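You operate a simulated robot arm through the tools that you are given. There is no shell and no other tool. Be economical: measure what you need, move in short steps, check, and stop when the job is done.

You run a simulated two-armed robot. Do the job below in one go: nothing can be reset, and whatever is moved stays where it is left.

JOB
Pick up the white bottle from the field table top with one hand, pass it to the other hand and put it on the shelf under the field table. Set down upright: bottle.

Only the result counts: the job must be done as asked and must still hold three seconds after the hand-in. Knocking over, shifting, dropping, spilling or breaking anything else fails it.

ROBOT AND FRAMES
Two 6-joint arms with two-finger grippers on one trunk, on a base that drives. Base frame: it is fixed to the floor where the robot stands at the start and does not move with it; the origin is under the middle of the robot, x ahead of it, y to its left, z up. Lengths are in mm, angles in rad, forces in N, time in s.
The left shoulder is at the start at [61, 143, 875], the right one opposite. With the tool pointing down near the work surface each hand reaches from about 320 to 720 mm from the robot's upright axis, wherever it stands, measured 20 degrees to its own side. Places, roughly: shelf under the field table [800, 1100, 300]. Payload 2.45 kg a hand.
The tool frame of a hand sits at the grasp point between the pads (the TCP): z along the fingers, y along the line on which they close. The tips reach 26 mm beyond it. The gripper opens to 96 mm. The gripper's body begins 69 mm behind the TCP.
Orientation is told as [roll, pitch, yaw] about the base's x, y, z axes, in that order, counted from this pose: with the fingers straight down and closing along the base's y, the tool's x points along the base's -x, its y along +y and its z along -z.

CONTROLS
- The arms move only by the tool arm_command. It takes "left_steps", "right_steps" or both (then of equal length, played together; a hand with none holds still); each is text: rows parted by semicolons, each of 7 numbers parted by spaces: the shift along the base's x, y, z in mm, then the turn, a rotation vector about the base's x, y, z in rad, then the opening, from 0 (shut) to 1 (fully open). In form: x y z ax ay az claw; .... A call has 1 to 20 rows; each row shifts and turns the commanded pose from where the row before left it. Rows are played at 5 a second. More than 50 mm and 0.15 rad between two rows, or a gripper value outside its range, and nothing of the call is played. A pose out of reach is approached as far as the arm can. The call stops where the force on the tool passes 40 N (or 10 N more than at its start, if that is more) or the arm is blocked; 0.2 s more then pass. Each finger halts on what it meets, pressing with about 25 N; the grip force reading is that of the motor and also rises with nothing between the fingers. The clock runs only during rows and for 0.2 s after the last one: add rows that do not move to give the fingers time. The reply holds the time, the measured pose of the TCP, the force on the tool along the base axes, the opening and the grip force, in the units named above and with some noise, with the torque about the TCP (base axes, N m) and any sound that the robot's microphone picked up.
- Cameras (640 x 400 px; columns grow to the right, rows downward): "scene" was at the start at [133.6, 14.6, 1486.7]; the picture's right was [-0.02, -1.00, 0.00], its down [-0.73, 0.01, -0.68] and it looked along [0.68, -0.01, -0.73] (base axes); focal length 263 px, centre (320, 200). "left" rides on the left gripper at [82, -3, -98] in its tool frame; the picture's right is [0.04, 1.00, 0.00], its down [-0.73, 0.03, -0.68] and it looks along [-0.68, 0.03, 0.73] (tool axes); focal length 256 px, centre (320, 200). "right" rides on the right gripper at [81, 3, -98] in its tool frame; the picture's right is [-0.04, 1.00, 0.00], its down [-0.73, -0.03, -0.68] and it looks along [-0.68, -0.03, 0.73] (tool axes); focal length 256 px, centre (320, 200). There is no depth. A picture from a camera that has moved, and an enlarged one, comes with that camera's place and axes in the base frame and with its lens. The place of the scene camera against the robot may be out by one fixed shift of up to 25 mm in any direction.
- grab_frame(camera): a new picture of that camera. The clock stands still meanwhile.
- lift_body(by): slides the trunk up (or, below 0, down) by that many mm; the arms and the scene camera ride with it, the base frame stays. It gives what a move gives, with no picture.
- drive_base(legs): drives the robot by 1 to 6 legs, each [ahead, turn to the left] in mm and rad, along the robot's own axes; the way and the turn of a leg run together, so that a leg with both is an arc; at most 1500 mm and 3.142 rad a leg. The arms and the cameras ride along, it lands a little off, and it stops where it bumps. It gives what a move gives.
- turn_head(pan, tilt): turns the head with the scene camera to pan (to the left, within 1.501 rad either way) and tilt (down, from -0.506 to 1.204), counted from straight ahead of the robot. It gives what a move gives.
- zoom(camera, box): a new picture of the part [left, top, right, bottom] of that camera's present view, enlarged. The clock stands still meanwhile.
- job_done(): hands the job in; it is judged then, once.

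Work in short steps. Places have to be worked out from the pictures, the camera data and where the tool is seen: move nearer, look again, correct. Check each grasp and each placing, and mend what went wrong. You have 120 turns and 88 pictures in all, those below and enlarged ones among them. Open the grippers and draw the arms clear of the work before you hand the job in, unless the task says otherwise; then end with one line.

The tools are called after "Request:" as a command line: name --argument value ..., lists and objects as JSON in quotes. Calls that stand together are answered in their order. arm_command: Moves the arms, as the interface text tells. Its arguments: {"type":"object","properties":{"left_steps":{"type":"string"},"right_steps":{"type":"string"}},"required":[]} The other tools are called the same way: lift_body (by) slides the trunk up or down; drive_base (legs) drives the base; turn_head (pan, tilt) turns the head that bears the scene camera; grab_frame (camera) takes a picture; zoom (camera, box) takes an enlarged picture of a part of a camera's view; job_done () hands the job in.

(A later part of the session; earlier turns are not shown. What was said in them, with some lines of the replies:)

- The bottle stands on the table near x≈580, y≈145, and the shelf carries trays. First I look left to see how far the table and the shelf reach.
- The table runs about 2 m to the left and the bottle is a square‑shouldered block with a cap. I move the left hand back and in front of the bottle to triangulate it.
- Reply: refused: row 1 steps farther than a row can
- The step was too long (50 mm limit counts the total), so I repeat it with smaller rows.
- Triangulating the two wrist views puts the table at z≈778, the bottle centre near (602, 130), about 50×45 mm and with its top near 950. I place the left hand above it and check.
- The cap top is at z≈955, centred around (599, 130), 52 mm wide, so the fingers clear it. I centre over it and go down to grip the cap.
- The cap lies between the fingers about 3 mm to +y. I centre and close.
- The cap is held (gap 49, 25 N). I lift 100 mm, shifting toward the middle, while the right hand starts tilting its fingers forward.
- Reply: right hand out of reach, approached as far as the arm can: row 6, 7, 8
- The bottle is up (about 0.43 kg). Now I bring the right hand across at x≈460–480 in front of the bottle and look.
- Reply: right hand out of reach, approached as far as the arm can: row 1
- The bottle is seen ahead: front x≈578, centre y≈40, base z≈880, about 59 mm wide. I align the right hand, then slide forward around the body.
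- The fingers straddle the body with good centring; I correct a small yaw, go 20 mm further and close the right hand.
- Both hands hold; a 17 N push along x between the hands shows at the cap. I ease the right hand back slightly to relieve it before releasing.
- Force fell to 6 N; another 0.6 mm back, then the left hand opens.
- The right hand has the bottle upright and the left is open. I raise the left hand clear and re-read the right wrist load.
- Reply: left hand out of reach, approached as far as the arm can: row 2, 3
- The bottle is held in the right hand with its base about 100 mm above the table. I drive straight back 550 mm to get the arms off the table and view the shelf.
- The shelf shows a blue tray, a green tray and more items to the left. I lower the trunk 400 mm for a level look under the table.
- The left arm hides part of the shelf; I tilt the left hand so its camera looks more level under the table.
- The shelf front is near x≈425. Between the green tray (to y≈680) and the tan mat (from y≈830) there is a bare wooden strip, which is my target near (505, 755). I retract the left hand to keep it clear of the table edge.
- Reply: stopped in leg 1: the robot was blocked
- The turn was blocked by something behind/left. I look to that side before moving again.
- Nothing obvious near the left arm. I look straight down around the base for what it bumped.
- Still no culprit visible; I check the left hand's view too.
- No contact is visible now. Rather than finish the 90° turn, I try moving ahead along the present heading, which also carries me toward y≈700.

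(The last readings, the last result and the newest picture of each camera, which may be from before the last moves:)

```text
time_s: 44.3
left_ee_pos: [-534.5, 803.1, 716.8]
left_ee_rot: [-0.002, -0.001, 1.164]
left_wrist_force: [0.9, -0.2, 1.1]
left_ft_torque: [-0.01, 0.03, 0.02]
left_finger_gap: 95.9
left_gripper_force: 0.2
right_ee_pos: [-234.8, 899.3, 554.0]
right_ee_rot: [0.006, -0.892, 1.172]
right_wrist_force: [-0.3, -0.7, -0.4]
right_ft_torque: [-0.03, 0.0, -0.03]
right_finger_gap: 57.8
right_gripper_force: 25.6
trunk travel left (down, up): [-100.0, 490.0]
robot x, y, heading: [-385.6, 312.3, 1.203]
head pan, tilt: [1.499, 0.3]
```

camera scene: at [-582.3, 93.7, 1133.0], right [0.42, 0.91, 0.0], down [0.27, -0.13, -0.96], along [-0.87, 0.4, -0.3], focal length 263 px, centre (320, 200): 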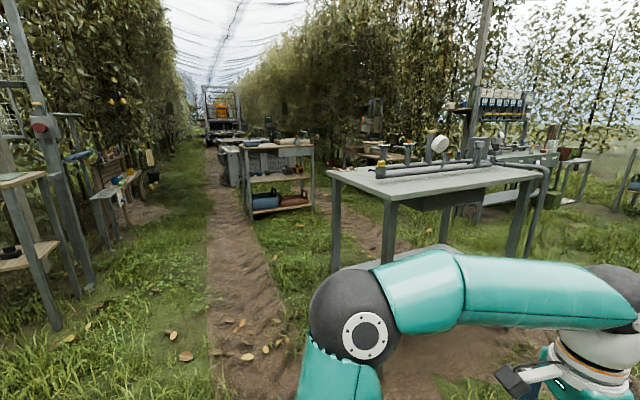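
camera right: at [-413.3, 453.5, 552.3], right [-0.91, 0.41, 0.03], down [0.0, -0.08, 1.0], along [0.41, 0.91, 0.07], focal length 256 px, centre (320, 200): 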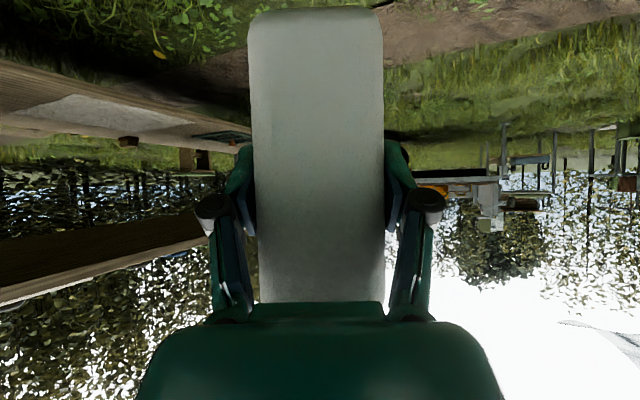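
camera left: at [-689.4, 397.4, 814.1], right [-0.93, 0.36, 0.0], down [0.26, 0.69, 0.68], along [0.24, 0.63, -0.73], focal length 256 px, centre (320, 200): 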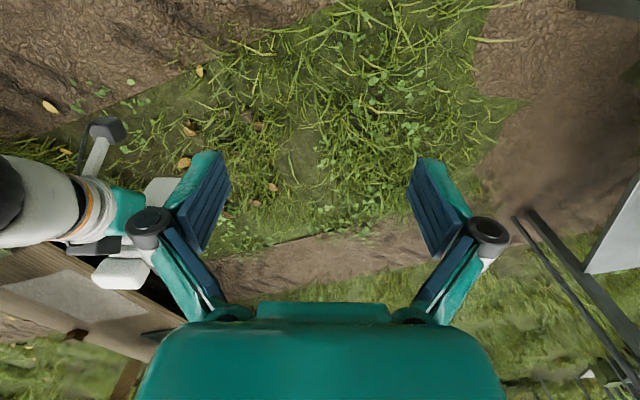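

Unblocked. I continue 430 mm along this heading, then turn right to face the table.

Request:
drive_base --legs '[[430, 0]]'

Request:
drive_base --legs '[[0, -0.8]]'

Request:
turn_head --pan -0.3 --tilt 0.7

Request:
grab_frame --camera "scene"

```text
time_s: 47.0
left_ee_pos: [-380.6, 1209.1, 716.2]
left_ee_rot: [-0.001, -0.002, 1.166]
left_wrist_force: [0.6, 0.4, 0.4]
left_ft_torque: [0.01, -0.01, 0.0]
left_finger_gap: 95.9
left_gripper_force: 0.1
right_ee_pos: [-81.3, 1306.1, 554.6]
right_ee_rot: [0.005, -0.893, 1.175]
right_wrist_force: [0.0, 0.2, 0.5]
right_ft_torque: [-0.03, 0.03, 0.0]
right_finger_gap: 58.0
right_gripper_force: 24.6
trunk travel left (down, up): [-100.0, 490.0]
robot x, y, heading: [-233.0, 715.6, 1.202]
head pan, tilt: [1.499, 0.3]
```

```text
time_s: 49.7
left_ee_pos: [23.7, 1166.3, 716.6]
left_ee_rot: [-0.001, 0.001, 0.358]
left_wrist_force: [0.2, -0.1, -0.4]
left_ft_torque: [0.0, 0.02, 0.01]
left_finger_gap: 96.0
left_gripper_force: 0.1
right_ee_pos: [300.2, 1014.4, 553.7]
right_ee_rot: [0.003, -0.894, 0.368]
right_wrist_force: [-0.1, -0.9, 0.0]
right_ft_torque: [-0.04, 0.02, 0.03]
right_finger_gap: 57.8
right_gripper_force: 24.8
trunk travel left (down, up): [-100.0, 490.0]
robot x, y, heading: [-241.6, 751.5, 0.402]
head pan, tilt: [1.499, 0.3]
```

```text
time_s: 51.5
left_ee_pos: [23.2, 1165.9, 717.5]
left_ee_rot: [-0.001, 0.001, 0.355]
left_wrist_force: [0.4, -0.1, -0.6]
left_ft_torque: [-0.01, 0.03, -0.01]
left_finger_gap: 96.0
left_gripper_force: 0.0
right_ee_pos: [299.9, 1015.4, 555.1]
right_ee_rot: [0.004, -0.895, 0.368]
right_wrist_force: [0.0, 0.1, -0.3]
right_ft_torque: [0.0, 0.02, 0.01]
right_finger_gap: 57.8
right_gripper_force: 25.1
trunk travel left (down, up): [-100.0, 490.0]
robot x, y, heading: [-241.2, 750.5, 0.407]
head pan, tilt: [-0.3, 0.7]
```

```text
54 pictures are left
camera scene: at [-108.9, 799.7, 1096.8], right [0.1, -0.99, 0.0], down [-0.64, -0.07, -0.76], along [0.76, 0.08, -0.64], focal length 263 px, centre (320, 200)
```

scene: 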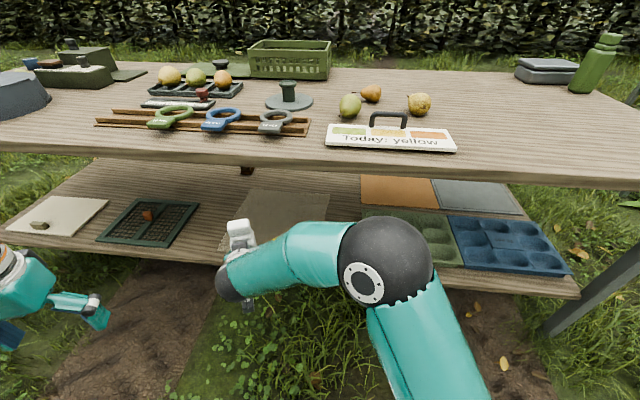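

Clear; the remaining turn is about 0.405 rad. Then I lower the trunk the last 100 mm.

Request:
drive_base --legs '[[0, -0.405]]'

Request:
lift_body --by -100

Request:
grab_frame --camera "scene"

Request:
grab_frame --camera "right"

```text
time_s: 53.2
left_ee_pos: [164.7, 1029.0, 716.8]
left_ee_rot: [-0.002, 0.0, -0.044]
left_wrist_force: [0.4, 0.6, -0.4]
left_ft_torque: [0.0, 0.0, -0.02]
left_finger_gap: 95.8
left_gripper_force: 0.1
right_ee_pos: [360.4, 782.7, 554.0]
right_ee_rot: [0.004, -0.894, -0.035]
right_wrist_force: [0.4, 0.4, -0.1]
right_ft_torque: [0.03, 0.04, 0.02]
right_finger_gap: 57.7
right_gripper_force: 24.7
trunk travel left (down, up): [-100.0, 490.0]
robot x, y, heading: [-245.4, 768.2, 0.002]
head pan, tilt: [-0.3, 0.7]
```

```text
time_s: 54.6
left_ee_pos: [164.9, 1030.4, 616.9]
left_ee_rot: [-0.002, 0.0, -0.044]
left_wrist_force: [0.2, 0.6, 0.7]
left_ft_torque: [0.0, 0.01, 0.01]
left_finger_gap: 96.0
left_gripper_force: 0.2
right_ee_pos: [360.5, 781.1, 455.3]
right_ee_rot: [0.004, -0.894, -0.032]
right_wrist_force: [-0.4, -1.0, 0.2]
right_ft_torque: [0.02, 0.01, 0.02]
right_finger_gap: 58.1
right_gripper_force: 24.6
trunk travel left (down, up): [0.0, 590.0]
robot x, y, heading: [-240.3, 763.9, 0.011]
head pan, tilt: [-0.3, 0.7]
```

```text
53 pictures are left
camera scene: at [-106.9, 760.7, 996.9], right [-0.29, -0.96, 0.0], down [-0.62, 0.19, -0.76], along [0.73, -0.22, -0.64], focal length 263 px, centre (320, 200)
```

scene: 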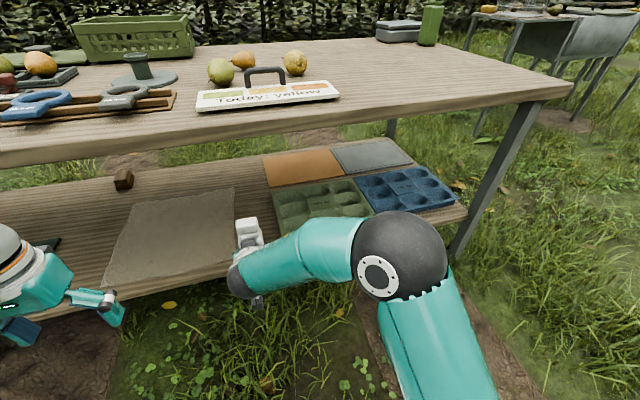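

```text
52 pictures are left
camera right: at [233.1, 790.7, 453.9], right [0.05, 1.0, 0.03], down [-0.07, -0.03, 1.0], along [1.0, -0.06, 0.07], focal length 256 px, centre (320, 200)
```

right: 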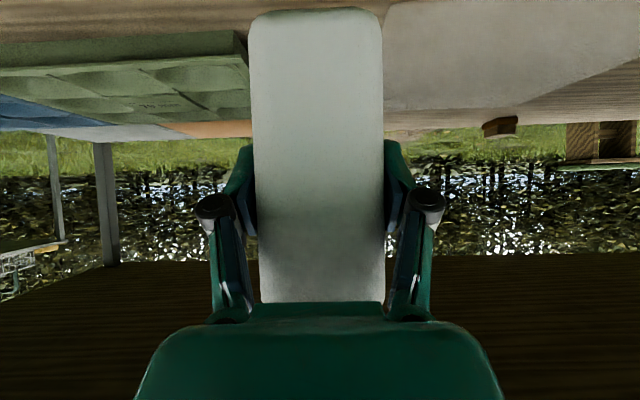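

Tray ends at y≈700 and the mat starts at y≈830–850, so y≈766 is the middle. I shift the right hand there, straighten yaw, come down to base ≈30–40 mm above the shelf, and drive in.

Request:
arm_command --right_steps "0 -8 -15 0 0 0.03 0; 0 -7 -15 0 0 0 0; 0 0 -10 0 0 0 0; 0 0 0 0 0 0 0; 0 0 0 0 0 0 0"

Request:
drive_base --legs '[[130, 0]]'

Request:
grab_frame --camera "right"

Request:
grab_frame --camera "scene"

```text
time_s: 55.8
left_ee_pos: [164.2, 1028.6, 618.5]
left_ee_rot: [-0.002, 0.0, -0.043]
left_wrist_force: [0.0, -0.5, -0.9]
left_ft_torque: [-0.01, 0.02, -0.02]
left_finger_gap: 95.9
left_gripper_force: 0.1
right_ee_pos: [360.4, 768.2, 414.8]
right_ee_rot: [0.003, -0.892, -0.003]
right_wrist_force: [-0.4, 0.4, 0.5]
right_ft_torque: [-0.02, 0.03, 0.02]
right_finger_gap: 57.9
right_gripper_force: 24.5
trunk travel left (down, up): [0.0, 590.0]
robot x, y, heading: [-242.0, 769.1, -0.0]
head pan, tilt: [-0.3, 0.7]
```

```text
time_s: 57.1
left_ee_pos: [291.8, 1027.9, 617.6]
left_ee_rot: [-0.001, 0.0, -0.045]
left_wrist_force: [-0.1, 0.7, 0.0]
left_ft_torque: [0.0, 0.01, 0.03]
left_finger_gap: 96.3
left_gripper_force: 0.0
right_ee_pos: [487.6, 769.0, 415.8]
right_ee_rot: [0.004, -0.892, -0.004]
right_wrist_force: [0.1, 0.0, 0.0]
right_ft_torque: [-0.02, 0.04, 0.02]
right_finger_gap: 58.0
right_gripper_force: 24.8
trunk travel left (down, up): [0.0, 590.0]
robot x, y, heading: [-112.8, 768.6, 0.0]
head pan, tilt: [-0.3, 0.7]
```

```text
51 pictures are left
camera right: at [360.4, 772.5, 413.4], right [0.03, 1.0, 0.03], down [-0.07, -0.03, 1.0], along [1.0, -0.03, 0.07], focal length 256 px, centre (320, 200)
```

right: 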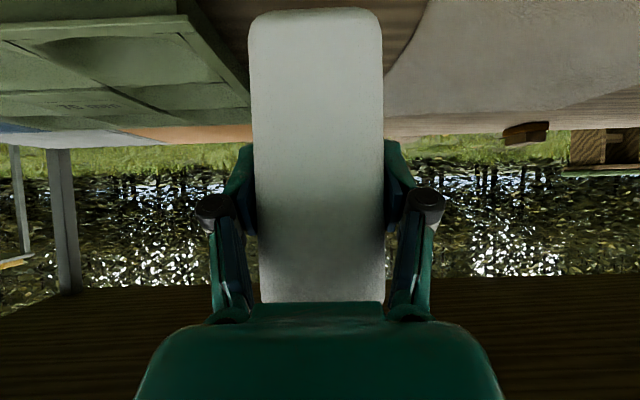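

```text
50 pictures are left
camera scene: at [20.2, 761.3, 996.8], right [-0.29, -0.96, 0.0], down [-0.62, 0.19, -0.76], along [0.73, -0.22, -0.64], focal length 263 px, centre (320, 200)
```

scene: 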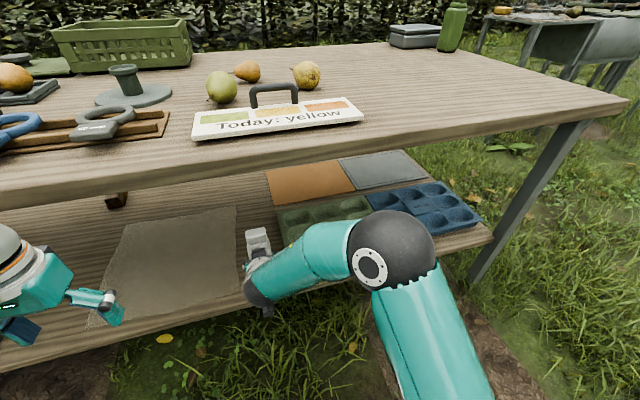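

Gap spans y≈695–839 and the hand is at 769, well centred. I move 18 mm further in and lower 30 mm.

Request:
arm_command --right_steps "9 -1 0 0 0 0 0; 9 -1 0 0 0 0 0; 0 0 -10 0 0 0 0; 0 0 -10 0 0 0 0; 0 0 -10 0 0 0 0; 0 0 0 0 0 0 0"

Request:
zoom --camera "scene" --box '[190, 190, 350, 330]'

Request:
grab_frame --camera "right"

```text
time_s: 58.5
left_ee_pos: [292.7, 1029.9, 618.2]
left_ee_rot: [-0.002, -0.001, -0.045]
left_wrist_force: [0.6, 0.4, 0.5]
left_ft_torque: [0.01, 0.02, 0.02]
left_finger_gap: 96.1
left_gripper_force: 0.1
right_ee_pos: [505.5, 766.0, 386.2]
right_ee_rot: [0.002, -0.892, -0.005]
right_wrist_force: [0.5, 0.2, 0.9]
right_ft_torque: [-0.01, 0.04, 0.02]
right_finger_gap: 58.0
right_gripper_force: 24.8
trunk travel left (down, up): [0.0, 590.0]
robot x, y, heading: [-117.0, 770.2, 0.003]
head pan, tilt: [-0.3, 0.7]
```

```text
2.86 times, centred on (270, 260) of scene
camera zoom: at [20.3, 761.3, 996.8], right [-0.29, -0.96, 0.0], down [-0.62, 0.19, -0.76], along [0.73, -0.22, -0.64], focal length 751 px, centre (463, 29)
```

zoom: 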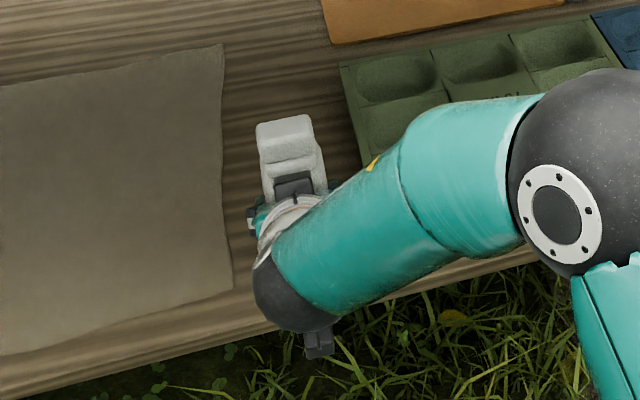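

```text
48 pictures are left
camera right: at [378.2, 770.5, 383.9], right [0.03, 1.0, 0.03], down [-0.07, -0.03, 1.0], along [1.0, -0.03, 0.07], focal length 256 px, centre (320, 200)
```

right: 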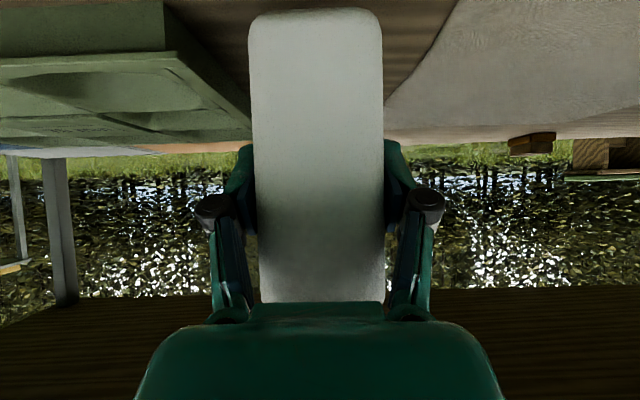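

Base should be about 14 mm above the shelf. I lower in 2 mm steps and watch the force.

Request:
arm_command --right_steps "0 0 -2 0 0 0 0; 0 0 -2 0 0 0 0; 0 0 -2 0 0 0 0; 0 0 -2 0 0 0 0; 0 0 -2 0 0 0 0; 0 0 0 0 0 0 0"

```text
time_s: 59.9
left_ee_pos: [293.1, 1028.7, 618.3]
left_ee_rot: [-0.001, 0.0, -0.047]
left_wrist_force: [-0.3, -0.3, 0.5]
left_ft_torque: [-0.01, -0.01, 0.01]
left_finger_gap: 96.1
left_gripper_force: 0.1
right_ee_pos: [504.0, 766.5, 375.5]
right_ee_rot: [0.001, -0.891, -0.002]
right_wrist_force: [0.6, -0.3, 0.7]
right_ft_torque: [-0.01, 0.0, 0.01]
right_finger_gap: 57.6
right_gripper_force: 25.2
trunk travel left (down, up): [0.0, 590.0]
robot x, y, heading: [-111.8, 771.6, 0.003]
head pan, tilt: [-0.3, 0.7]
```

No contact yet at z=375.5; I continue in 1.5 mm steps.

Request:
arm_command --right_steps "0 0 -1.5 0 0 0 0; 0 0 -1.5 0 0 0 0; 0 0 -1 0 0 0 0; 0 0 0 0 0 0 0"

Request:
arm_command --right_steps "0 0 -1.5 0 0 0 0; 0 0 -1.5 0 0 0 0; 0 0 0 0 0 0 0"

Request:
grab_frame --camera "right"

```text
time_s: 60.9
left_ee_pos: [292.0, 1028.5, 619.0]
left_ee_rot: [-0.001, 0.001, -0.046]
left_wrist_force: [0.1, -0.2, 0.3]
left_ft_torque: [-0.03, 0.0, -0.01]
left_finger_gap: 96.1
left_gripper_force: 0.0
right_ee_pos: [506.1, 765.7, 370.5]
right_ee_rot: [0.006, -0.893, -0.003]
right_wrist_force: [-1.0, 0.4, 0.3]
right_ft_torque: [-0.02, 0.01, 0.01]
right_finger_gap: 57.7
right_gripper_force: 24.8
trunk travel left (down, up): [0.0, 590.0]
robot x, y, heading: [-112.3, 768.6, 0.003]
head pan, tilt: [-0.3, 0.7]
```

```text
time_s: 61.7
left_ee_pos: [291.9, 1028.9, 618.8]
left_ee_rot: [-0.002, -0.001, -0.045]
left_wrist_force: [-0.1, -0.5, 0.3]
left_ft_torque: [0.02, 0.03, -0.03]
left_finger_gap: 95.9
left_gripper_force: 0.0
right_ee_pos: [506.1, 764.8, 367.7]
right_ee_rot: [0.003, -0.892, -0.003]
right_wrist_force: [-0.4, -0.1, -0.1]
right_ft_torque: [-0.01, 0.01, 0.02]
right_finger_gap: 57.8
right_gripper_force: 25.0
trunk travel left (down, up): [0.0, 590.0]
robot x, y, heading: [-109.4, 770.2, 0.008]
head pan, tilt: [-0.3, 0.7]
```

```text
47 pictures are left
camera right: at [378.2, 770.1, 366.7], right [0.03, 1.0, 0.03], down [-0.07, -0.03, 1.0], along [1.0, -0.03, 0.07], focal length 256 px, centre (320, 200)
```

right: 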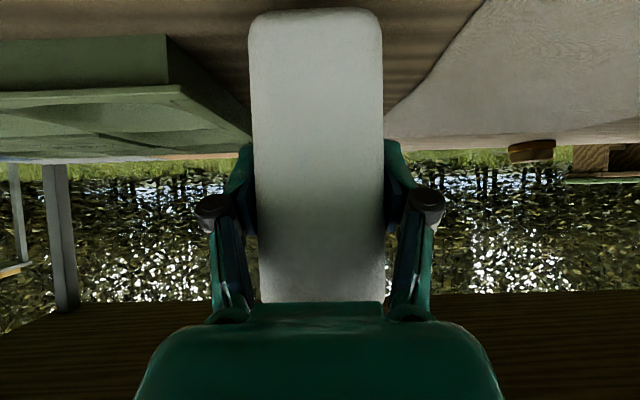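

Geometry suggests just a few mm left. I continue in 1 mm steps.

Request:
arm_command --right_steps "0 0 -1 0 0 0 0; 0 0 -1 0 0 0 0; 0 0 -1 0 0 0 0; 0 0 0 0 0 0 0"

Request:
arm_command --right_steps "0 0 -1 0 0 0 0; 0 0 -1 0 0 0 0; 0 0 0 0 0 0 0"

```text
time_s: 62.7
left_ee_pos: [293.3, 1029.4, 620.3]
left_ee_rot: [-0.001, 0.0, -0.044]
left_wrist_force: [0.2, -0.4, -0.1]
left_ft_torque: [-0.03, 0.04, 0.01]
left_finger_gap: 96.0
left_gripper_force: 0.0
right_ee_pos: [505.1, 765.1, 364.1]
right_ee_rot: [0.002, -0.893, -0.004]
right_wrist_force: [0.2, 1.2, 0.8]
right_ft_torque: [-0.03, -0.02, 0.01]
right_finger_gap: 57.8
right_gripper_force: 25.3
trunk travel left (down, up): [0.0, 590.0]
robot x, y, heading: [-114.3, 771.6, -0.0]
head pan, tilt: [-0.3, 0.7]
```

```text
time_s: 63.5
left_ee_pos: [291.5, 1030.2, 618.1]
left_ee_rot: [-0.002, 0.001, -0.045]
left_wrist_force: [0.3, -0.3, -0.7]
left_ft_torque: [0.01, -0.02, 0.02]
left_finger_gap: 96.0
left_gripper_force: 0.0
right_ee_pos: [505.1, 765.5, 362.1]
right_ee_rot: [0.003, -0.893, -0.003]
right_wrist_force: [0.1, -0.3, -0.3]
right_ft_torque: [-0.02, 0.04, 0.0]
right_finger_gap: 57.8
right_gripper_force: 25.4
trunk travel left (down, up): [0.0, 590.0]
robot x, y, heading: [-116.7, 769.7, 0.003]
head pan, tilt: [-0.3, 0.7]
```

Still free (no force). Continue another few millimetres.

Request:
arm_command --right_steps "0 0 -1 0 0 0 0; 0 0 -1 0 0 0 0; 0 0 0 0 0 0 0"

Request:
arm_command --right_steps "0 0 -1 0 0 0 0; 0 0 -1 0 0 0 0; 0 0 0 0 0 0 0"

Request:
grab_frame --camera "right"

```text
time_s: 64.3
left_ee_pos: [291.4, 1029.0, 617.9]
left_ee_rot: [-0.002, 0.0, -0.046]
left_wrist_force: [0.0, -0.6, 0.5]
left_ft_torque: [-0.01, 0.05, 0.03]
left_finger_gap: 95.5
left_gripper_force: 0.0
right_ee_pos: [505.5, 766.1, 359.9]
right_ee_rot: [0.003, -0.892, -0.005]
right_wrist_force: [0.2, -0.2, -0.1]
right_ft_torque: [0.0, -0.01, -0.01]
right_finger_gap: 57.6
right_gripper_force: 24.9
trunk travel left (down, up): [0.0, 590.0]
robot x, y, heading: [-114.0, 767.0, 0.005]
head pan, tilt: [-0.3, 0.7]
```

```text
time_s: 65.1
left_ee_pos: [292.1, 1028.3, 619.5]
left_ee_rot: [-0.001, 0.0, -0.046]
left_wrist_force: [0.3, 0.4, -0.3]
left_ft_torque: [0.01, 0.01, -0.01]
left_finger_gap: 96.1
left_gripper_force: 0.1
right_ee_pos: [505.5, 766.1, 358.0]
right_ee_rot: [0.004, -0.892, -0.002]
right_wrist_force: [-0.4, -0.2, -0.1]
right_ft_torque: [0.02, 0.02, -0.03]
right_finger_gap: 57.8
right_gripper_force: 25.3
trunk travel left (down, up): [0.0, 590.0]
robot x, y, heading: [-116.0, 772.9, 0.01]
head pan, tilt: [-0.3, 0.7]
```

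```text
46 pictures are left
camera right: at [378.3, 770.5, 357.2], right [0.03, 1.0, 0.03], down [-0.07, -0.03, 1.0], along [1.0, -0.03, 0.07], focal length 256 px, centre (320, 200)
```

right: 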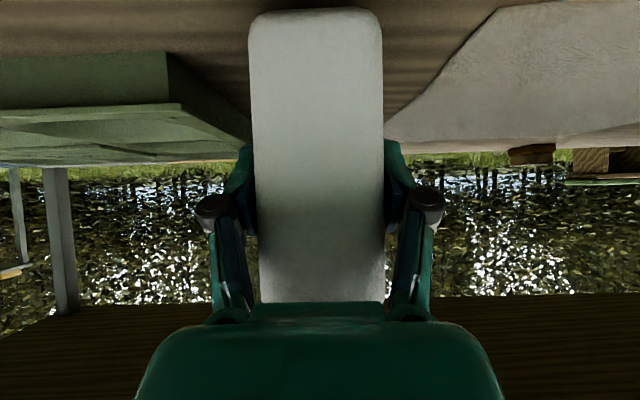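

The bottle is steady in the grip and there is still clear air below. I go on with 1 mm rows, six at a time.

Request:
arm_command --right_steps "0 0 -1 0 0 0 0; 0 0 -1 0 0 0 0; 0 0 -1 0 0 0 0; 0 0 -1 0 0 0 0; 0 0 -1 0 0 0 0; 0 0 0 0 0 0 0"

Request:
zoom --camera "right" --box '[160, 0, 480, 200]'

```text
time_s: 66.5
left_ee_pos: [291.6, 1029.5, 619.0]
left_ee_rot: [-0.001, 0.001, -0.047]
left_wrist_force: [0.9, -0.7, -0.2]
left_ft_torque: [0.01, -0.03, -0.02]
left_finger_gap: 96.2
left_gripper_force: 0.0
right_ee_pos: [505.0, 765.9, 354.5]
right_ee_rot: [0.004, -0.896, -0.004]
right_wrist_force: [1.1, -0.3, -0.4]
right_ft_torque: [-0.17, -0.23, 0.0]
right_finger_gap: 58.0
right_gripper_force: 24.6
trunk travel left (down, up): [0.0, 590.0]
robot x, y, heading: [-117.4, 769.3, 0.002]
head pan, tilt: [-0.3, 0.7]
```

```text
2.00 times, centred on (320, 100) of right
camera zoom: at [377.9, 770.5, 352.9], right [0.03, 1.0, 0.03], down [-0.07, -0.03, 1.0], along [1.0, -0.03, 0.07], focal length 512 px, centre (320, 400)
```

zoom: 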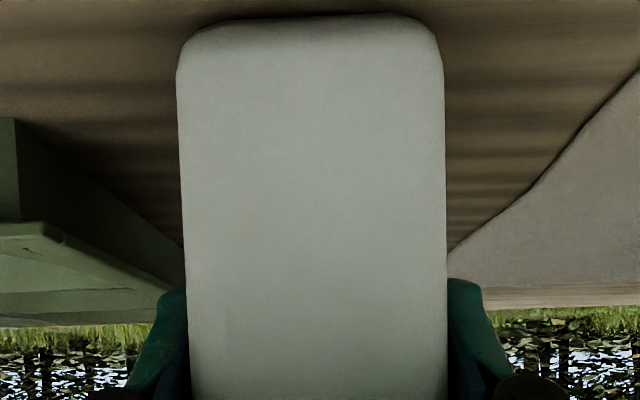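

Torque rose and a contact shadow appears under the base: touching. I press 1 mm more to seat it.

Request:
arm_command --right_steps "0 0 -1 0 0 0 0; 0 0 0 0 0 0 0; 0 0 0 0 0 0 0"

Request:
zoom --camera "right" --box '[160, 0, 480, 200]'

```text
time_s: 67.3
left_ee_pos: [291.2, 1029.3, 618.7]
left_ee_rot: [-0.003, -0.003, -0.046]
left_wrist_force: [-0.3, 0.1, 0.1]
left_ft_torque: [0.0, -0.01, 0.0]
left_finger_gap: 96.3
left_gripper_force: 0.0
right_ee_pos: [505.0, 766.7, 354.0]
right_ee_rot: [0.004, -0.896, -0.003]
right_wrist_force: [-3.0, -0.6, 7.0]
right_ft_torque: [-0.31, -0.13, -0.06]
right_finger_gap: 57.6
right_gripper_force: 25.1
trunk travel left (down, up): [0.0, 590.0]
robot x, y, heading: [-117.2, 771.1, 0.008]
head pan, tilt: [-0.3, 0.7]
```

```text
2.00 times, centred on (320, 100) of right
camera zoom: at [378.2, 770.7, 352.7], right [0.03, 1.0, 0.03], down [-0.07, -0.03, 1.0], along [1.0, -0.03, 0.07], focal length 512 px, centre (320, 400)
```

zoom: 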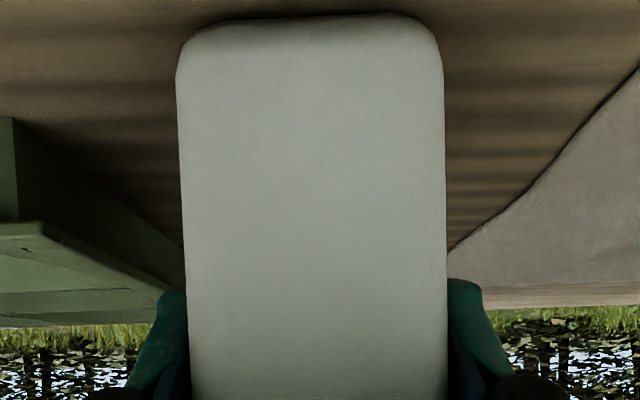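

Seated with about 7 N. I open the right hand gradually.

Request:
arm_command --right_steps "0 0 0.5 0 0 0 0; 0 0 0 0 0 0 0.63; 0 0 0 0 0 0 0.7; 0 0 0 0 0 0 0.8; 0 0 0 0 0 0 0.9; 0 0 0 0 0 0 0.9; 0 0 0 0 0 0 0.9"

Request:
grab_frame --camera "right"

```text
time_s: 68.9
left_ee_pos: [290.2, 1028.8, 618.6]
left_ee_rot: [-0.004, -0.001, -0.046]
left_wrist_force: [0.9, -0.1, 0.4]
left_ft_torque: [-0.03, 0.02, -0.01]
left_finger_gap: 96.1
left_gripper_force: 0.1
right_ee_pos: [504.9, 765.8, 354.7]
right_ee_rot: [0.004, -0.895, -0.004]
right_wrist_force: [-0.1, 0.6, -0.9]
right_ft_torque: [0.02, 0.02, -0.04]
right_finger_gap: 86.3
right_gripper_force: 0.1
trunk travel left (down, up): [0.0, 590.0]
robot x, y, heading: [-111.5, 767.1, 0.008]
head pan, tilt: [-0.3, 0.7]
```

```text
43 pictures are left
camera right: at [377.6, 771.1, 352.8], right [0.03, 1.0, 0.03], down [-0.07, -0.03, 1.0], along [1.0, -0.03, 0.07], focal length 256 px, centre (320, 200)
```

right: 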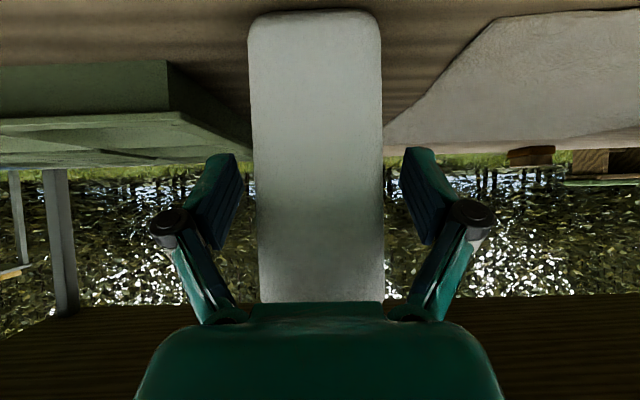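

The bottle stands free, with finger clearance on both sides. I back the base straight out.

Request:
drive_base --legs '[[-250, 0]]'

Request:
grab_frame --camera "scene"

Request:
grab_frame --camera "right"

```text
time_s: 70.7
left_ee_pos: [41.3, 1027.5, 619.1]
left_ee_rot: [0.0, 0.0, -0.047]
left_wrist_force: [0.8, 0.5, 0.9]
left_ft_torque: [0.03, -0.03, -0.03]
left_finger_gap: 96.0
left_gripper_force: 0.0
right_ee_pos: [254.0, 764.4, 353.9]
right_ee_rot: [0.004, -0.894, -0.005]
right_wrist_force: [-0.4, -0.3, -0.8]
right_ft_torque: [-0.01, 0.0, 0.0]
right_finger_gap: 86.5
right_gripper_force: 0.1
trunk travel left (down, up): [0.0, 590.0]
robot x, y, heading: [-366.3, 768.7, 0.005]
head pan, tilt: [-0.3, 0.7]
```

```text
42 pictures are left
camera scene: at [-230.6, 760.0, 996.9], right [-0.29, -0.96, 0.0], down [-0.62, 0.19, -0.76], along [0.73, -0.22, -0.64], focal length 263 px, centre (320, 200)
```

scene: 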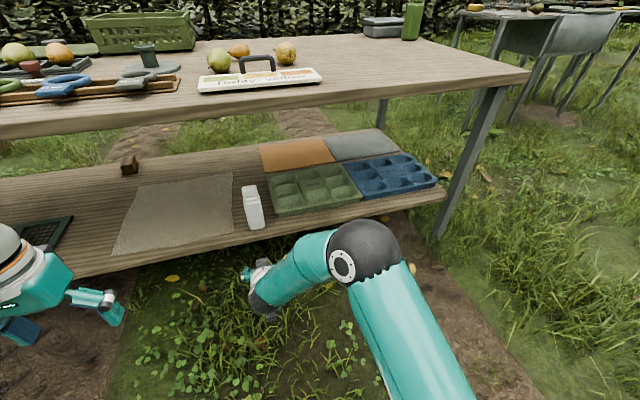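

```text
41 pictures are left
camera right: at [127.0, 769.3, 352.7], right [0.03, 1.0, 0.03], down [-0.07, -0.03, 1.0], along [1.0, -0.03, 0.07], focal length 256 px, centre (320, 200)
```

right: 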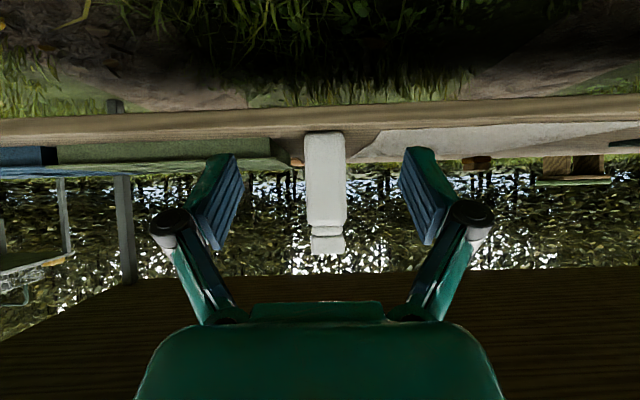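

The bottle stands upright on the shelf between the tray and the mat, and nothing else has moved. I open the right hand fully and hand in.

Request:
arm_command --right_steps "0 0 0 0 0 0 1; 0 0 0 0 0 0 1; 0 0 0 0 0 0 1"

Request:
job_done

```text
time_s: 71.5
left_ee_pos: [41.7, 1027.8, 618.3]
left_ee_rot: [-0.001, 0.0, -0.047]
left_wrist_force: [0.0, -0.1, 0.1]
left_ft_torque: [-0.01, -0.04, -0.02]
left_finger_gap: 95.8
left_gripper_force: 0.1
right_ee_pos: [254.3, 763.3, 355.1]
right_ee_rot: [0.004, -0.894, -0.005]
right_wrist_force: [-0.6, -0.4, 0.1]
right_ft_torque: [-0.02, 0.01, -0.02]
right_finger_gap: 96.1
right_gripper_force: 0.0
trunk travel left (down, up): [0.0, 590.0]
robot x, y, heading: [-360.9, 771.9, 0.002]
head pan, tilt: [-0.3, 0.7]
```

```text
The job is handed in.
```

The left hand picked up the white bottle and passed it to the right, which set it upright on the shelf under the field table; the one unknown is a turn that stopped as blocked, where I never found what the robot touched, though no picture shows anything else moved.
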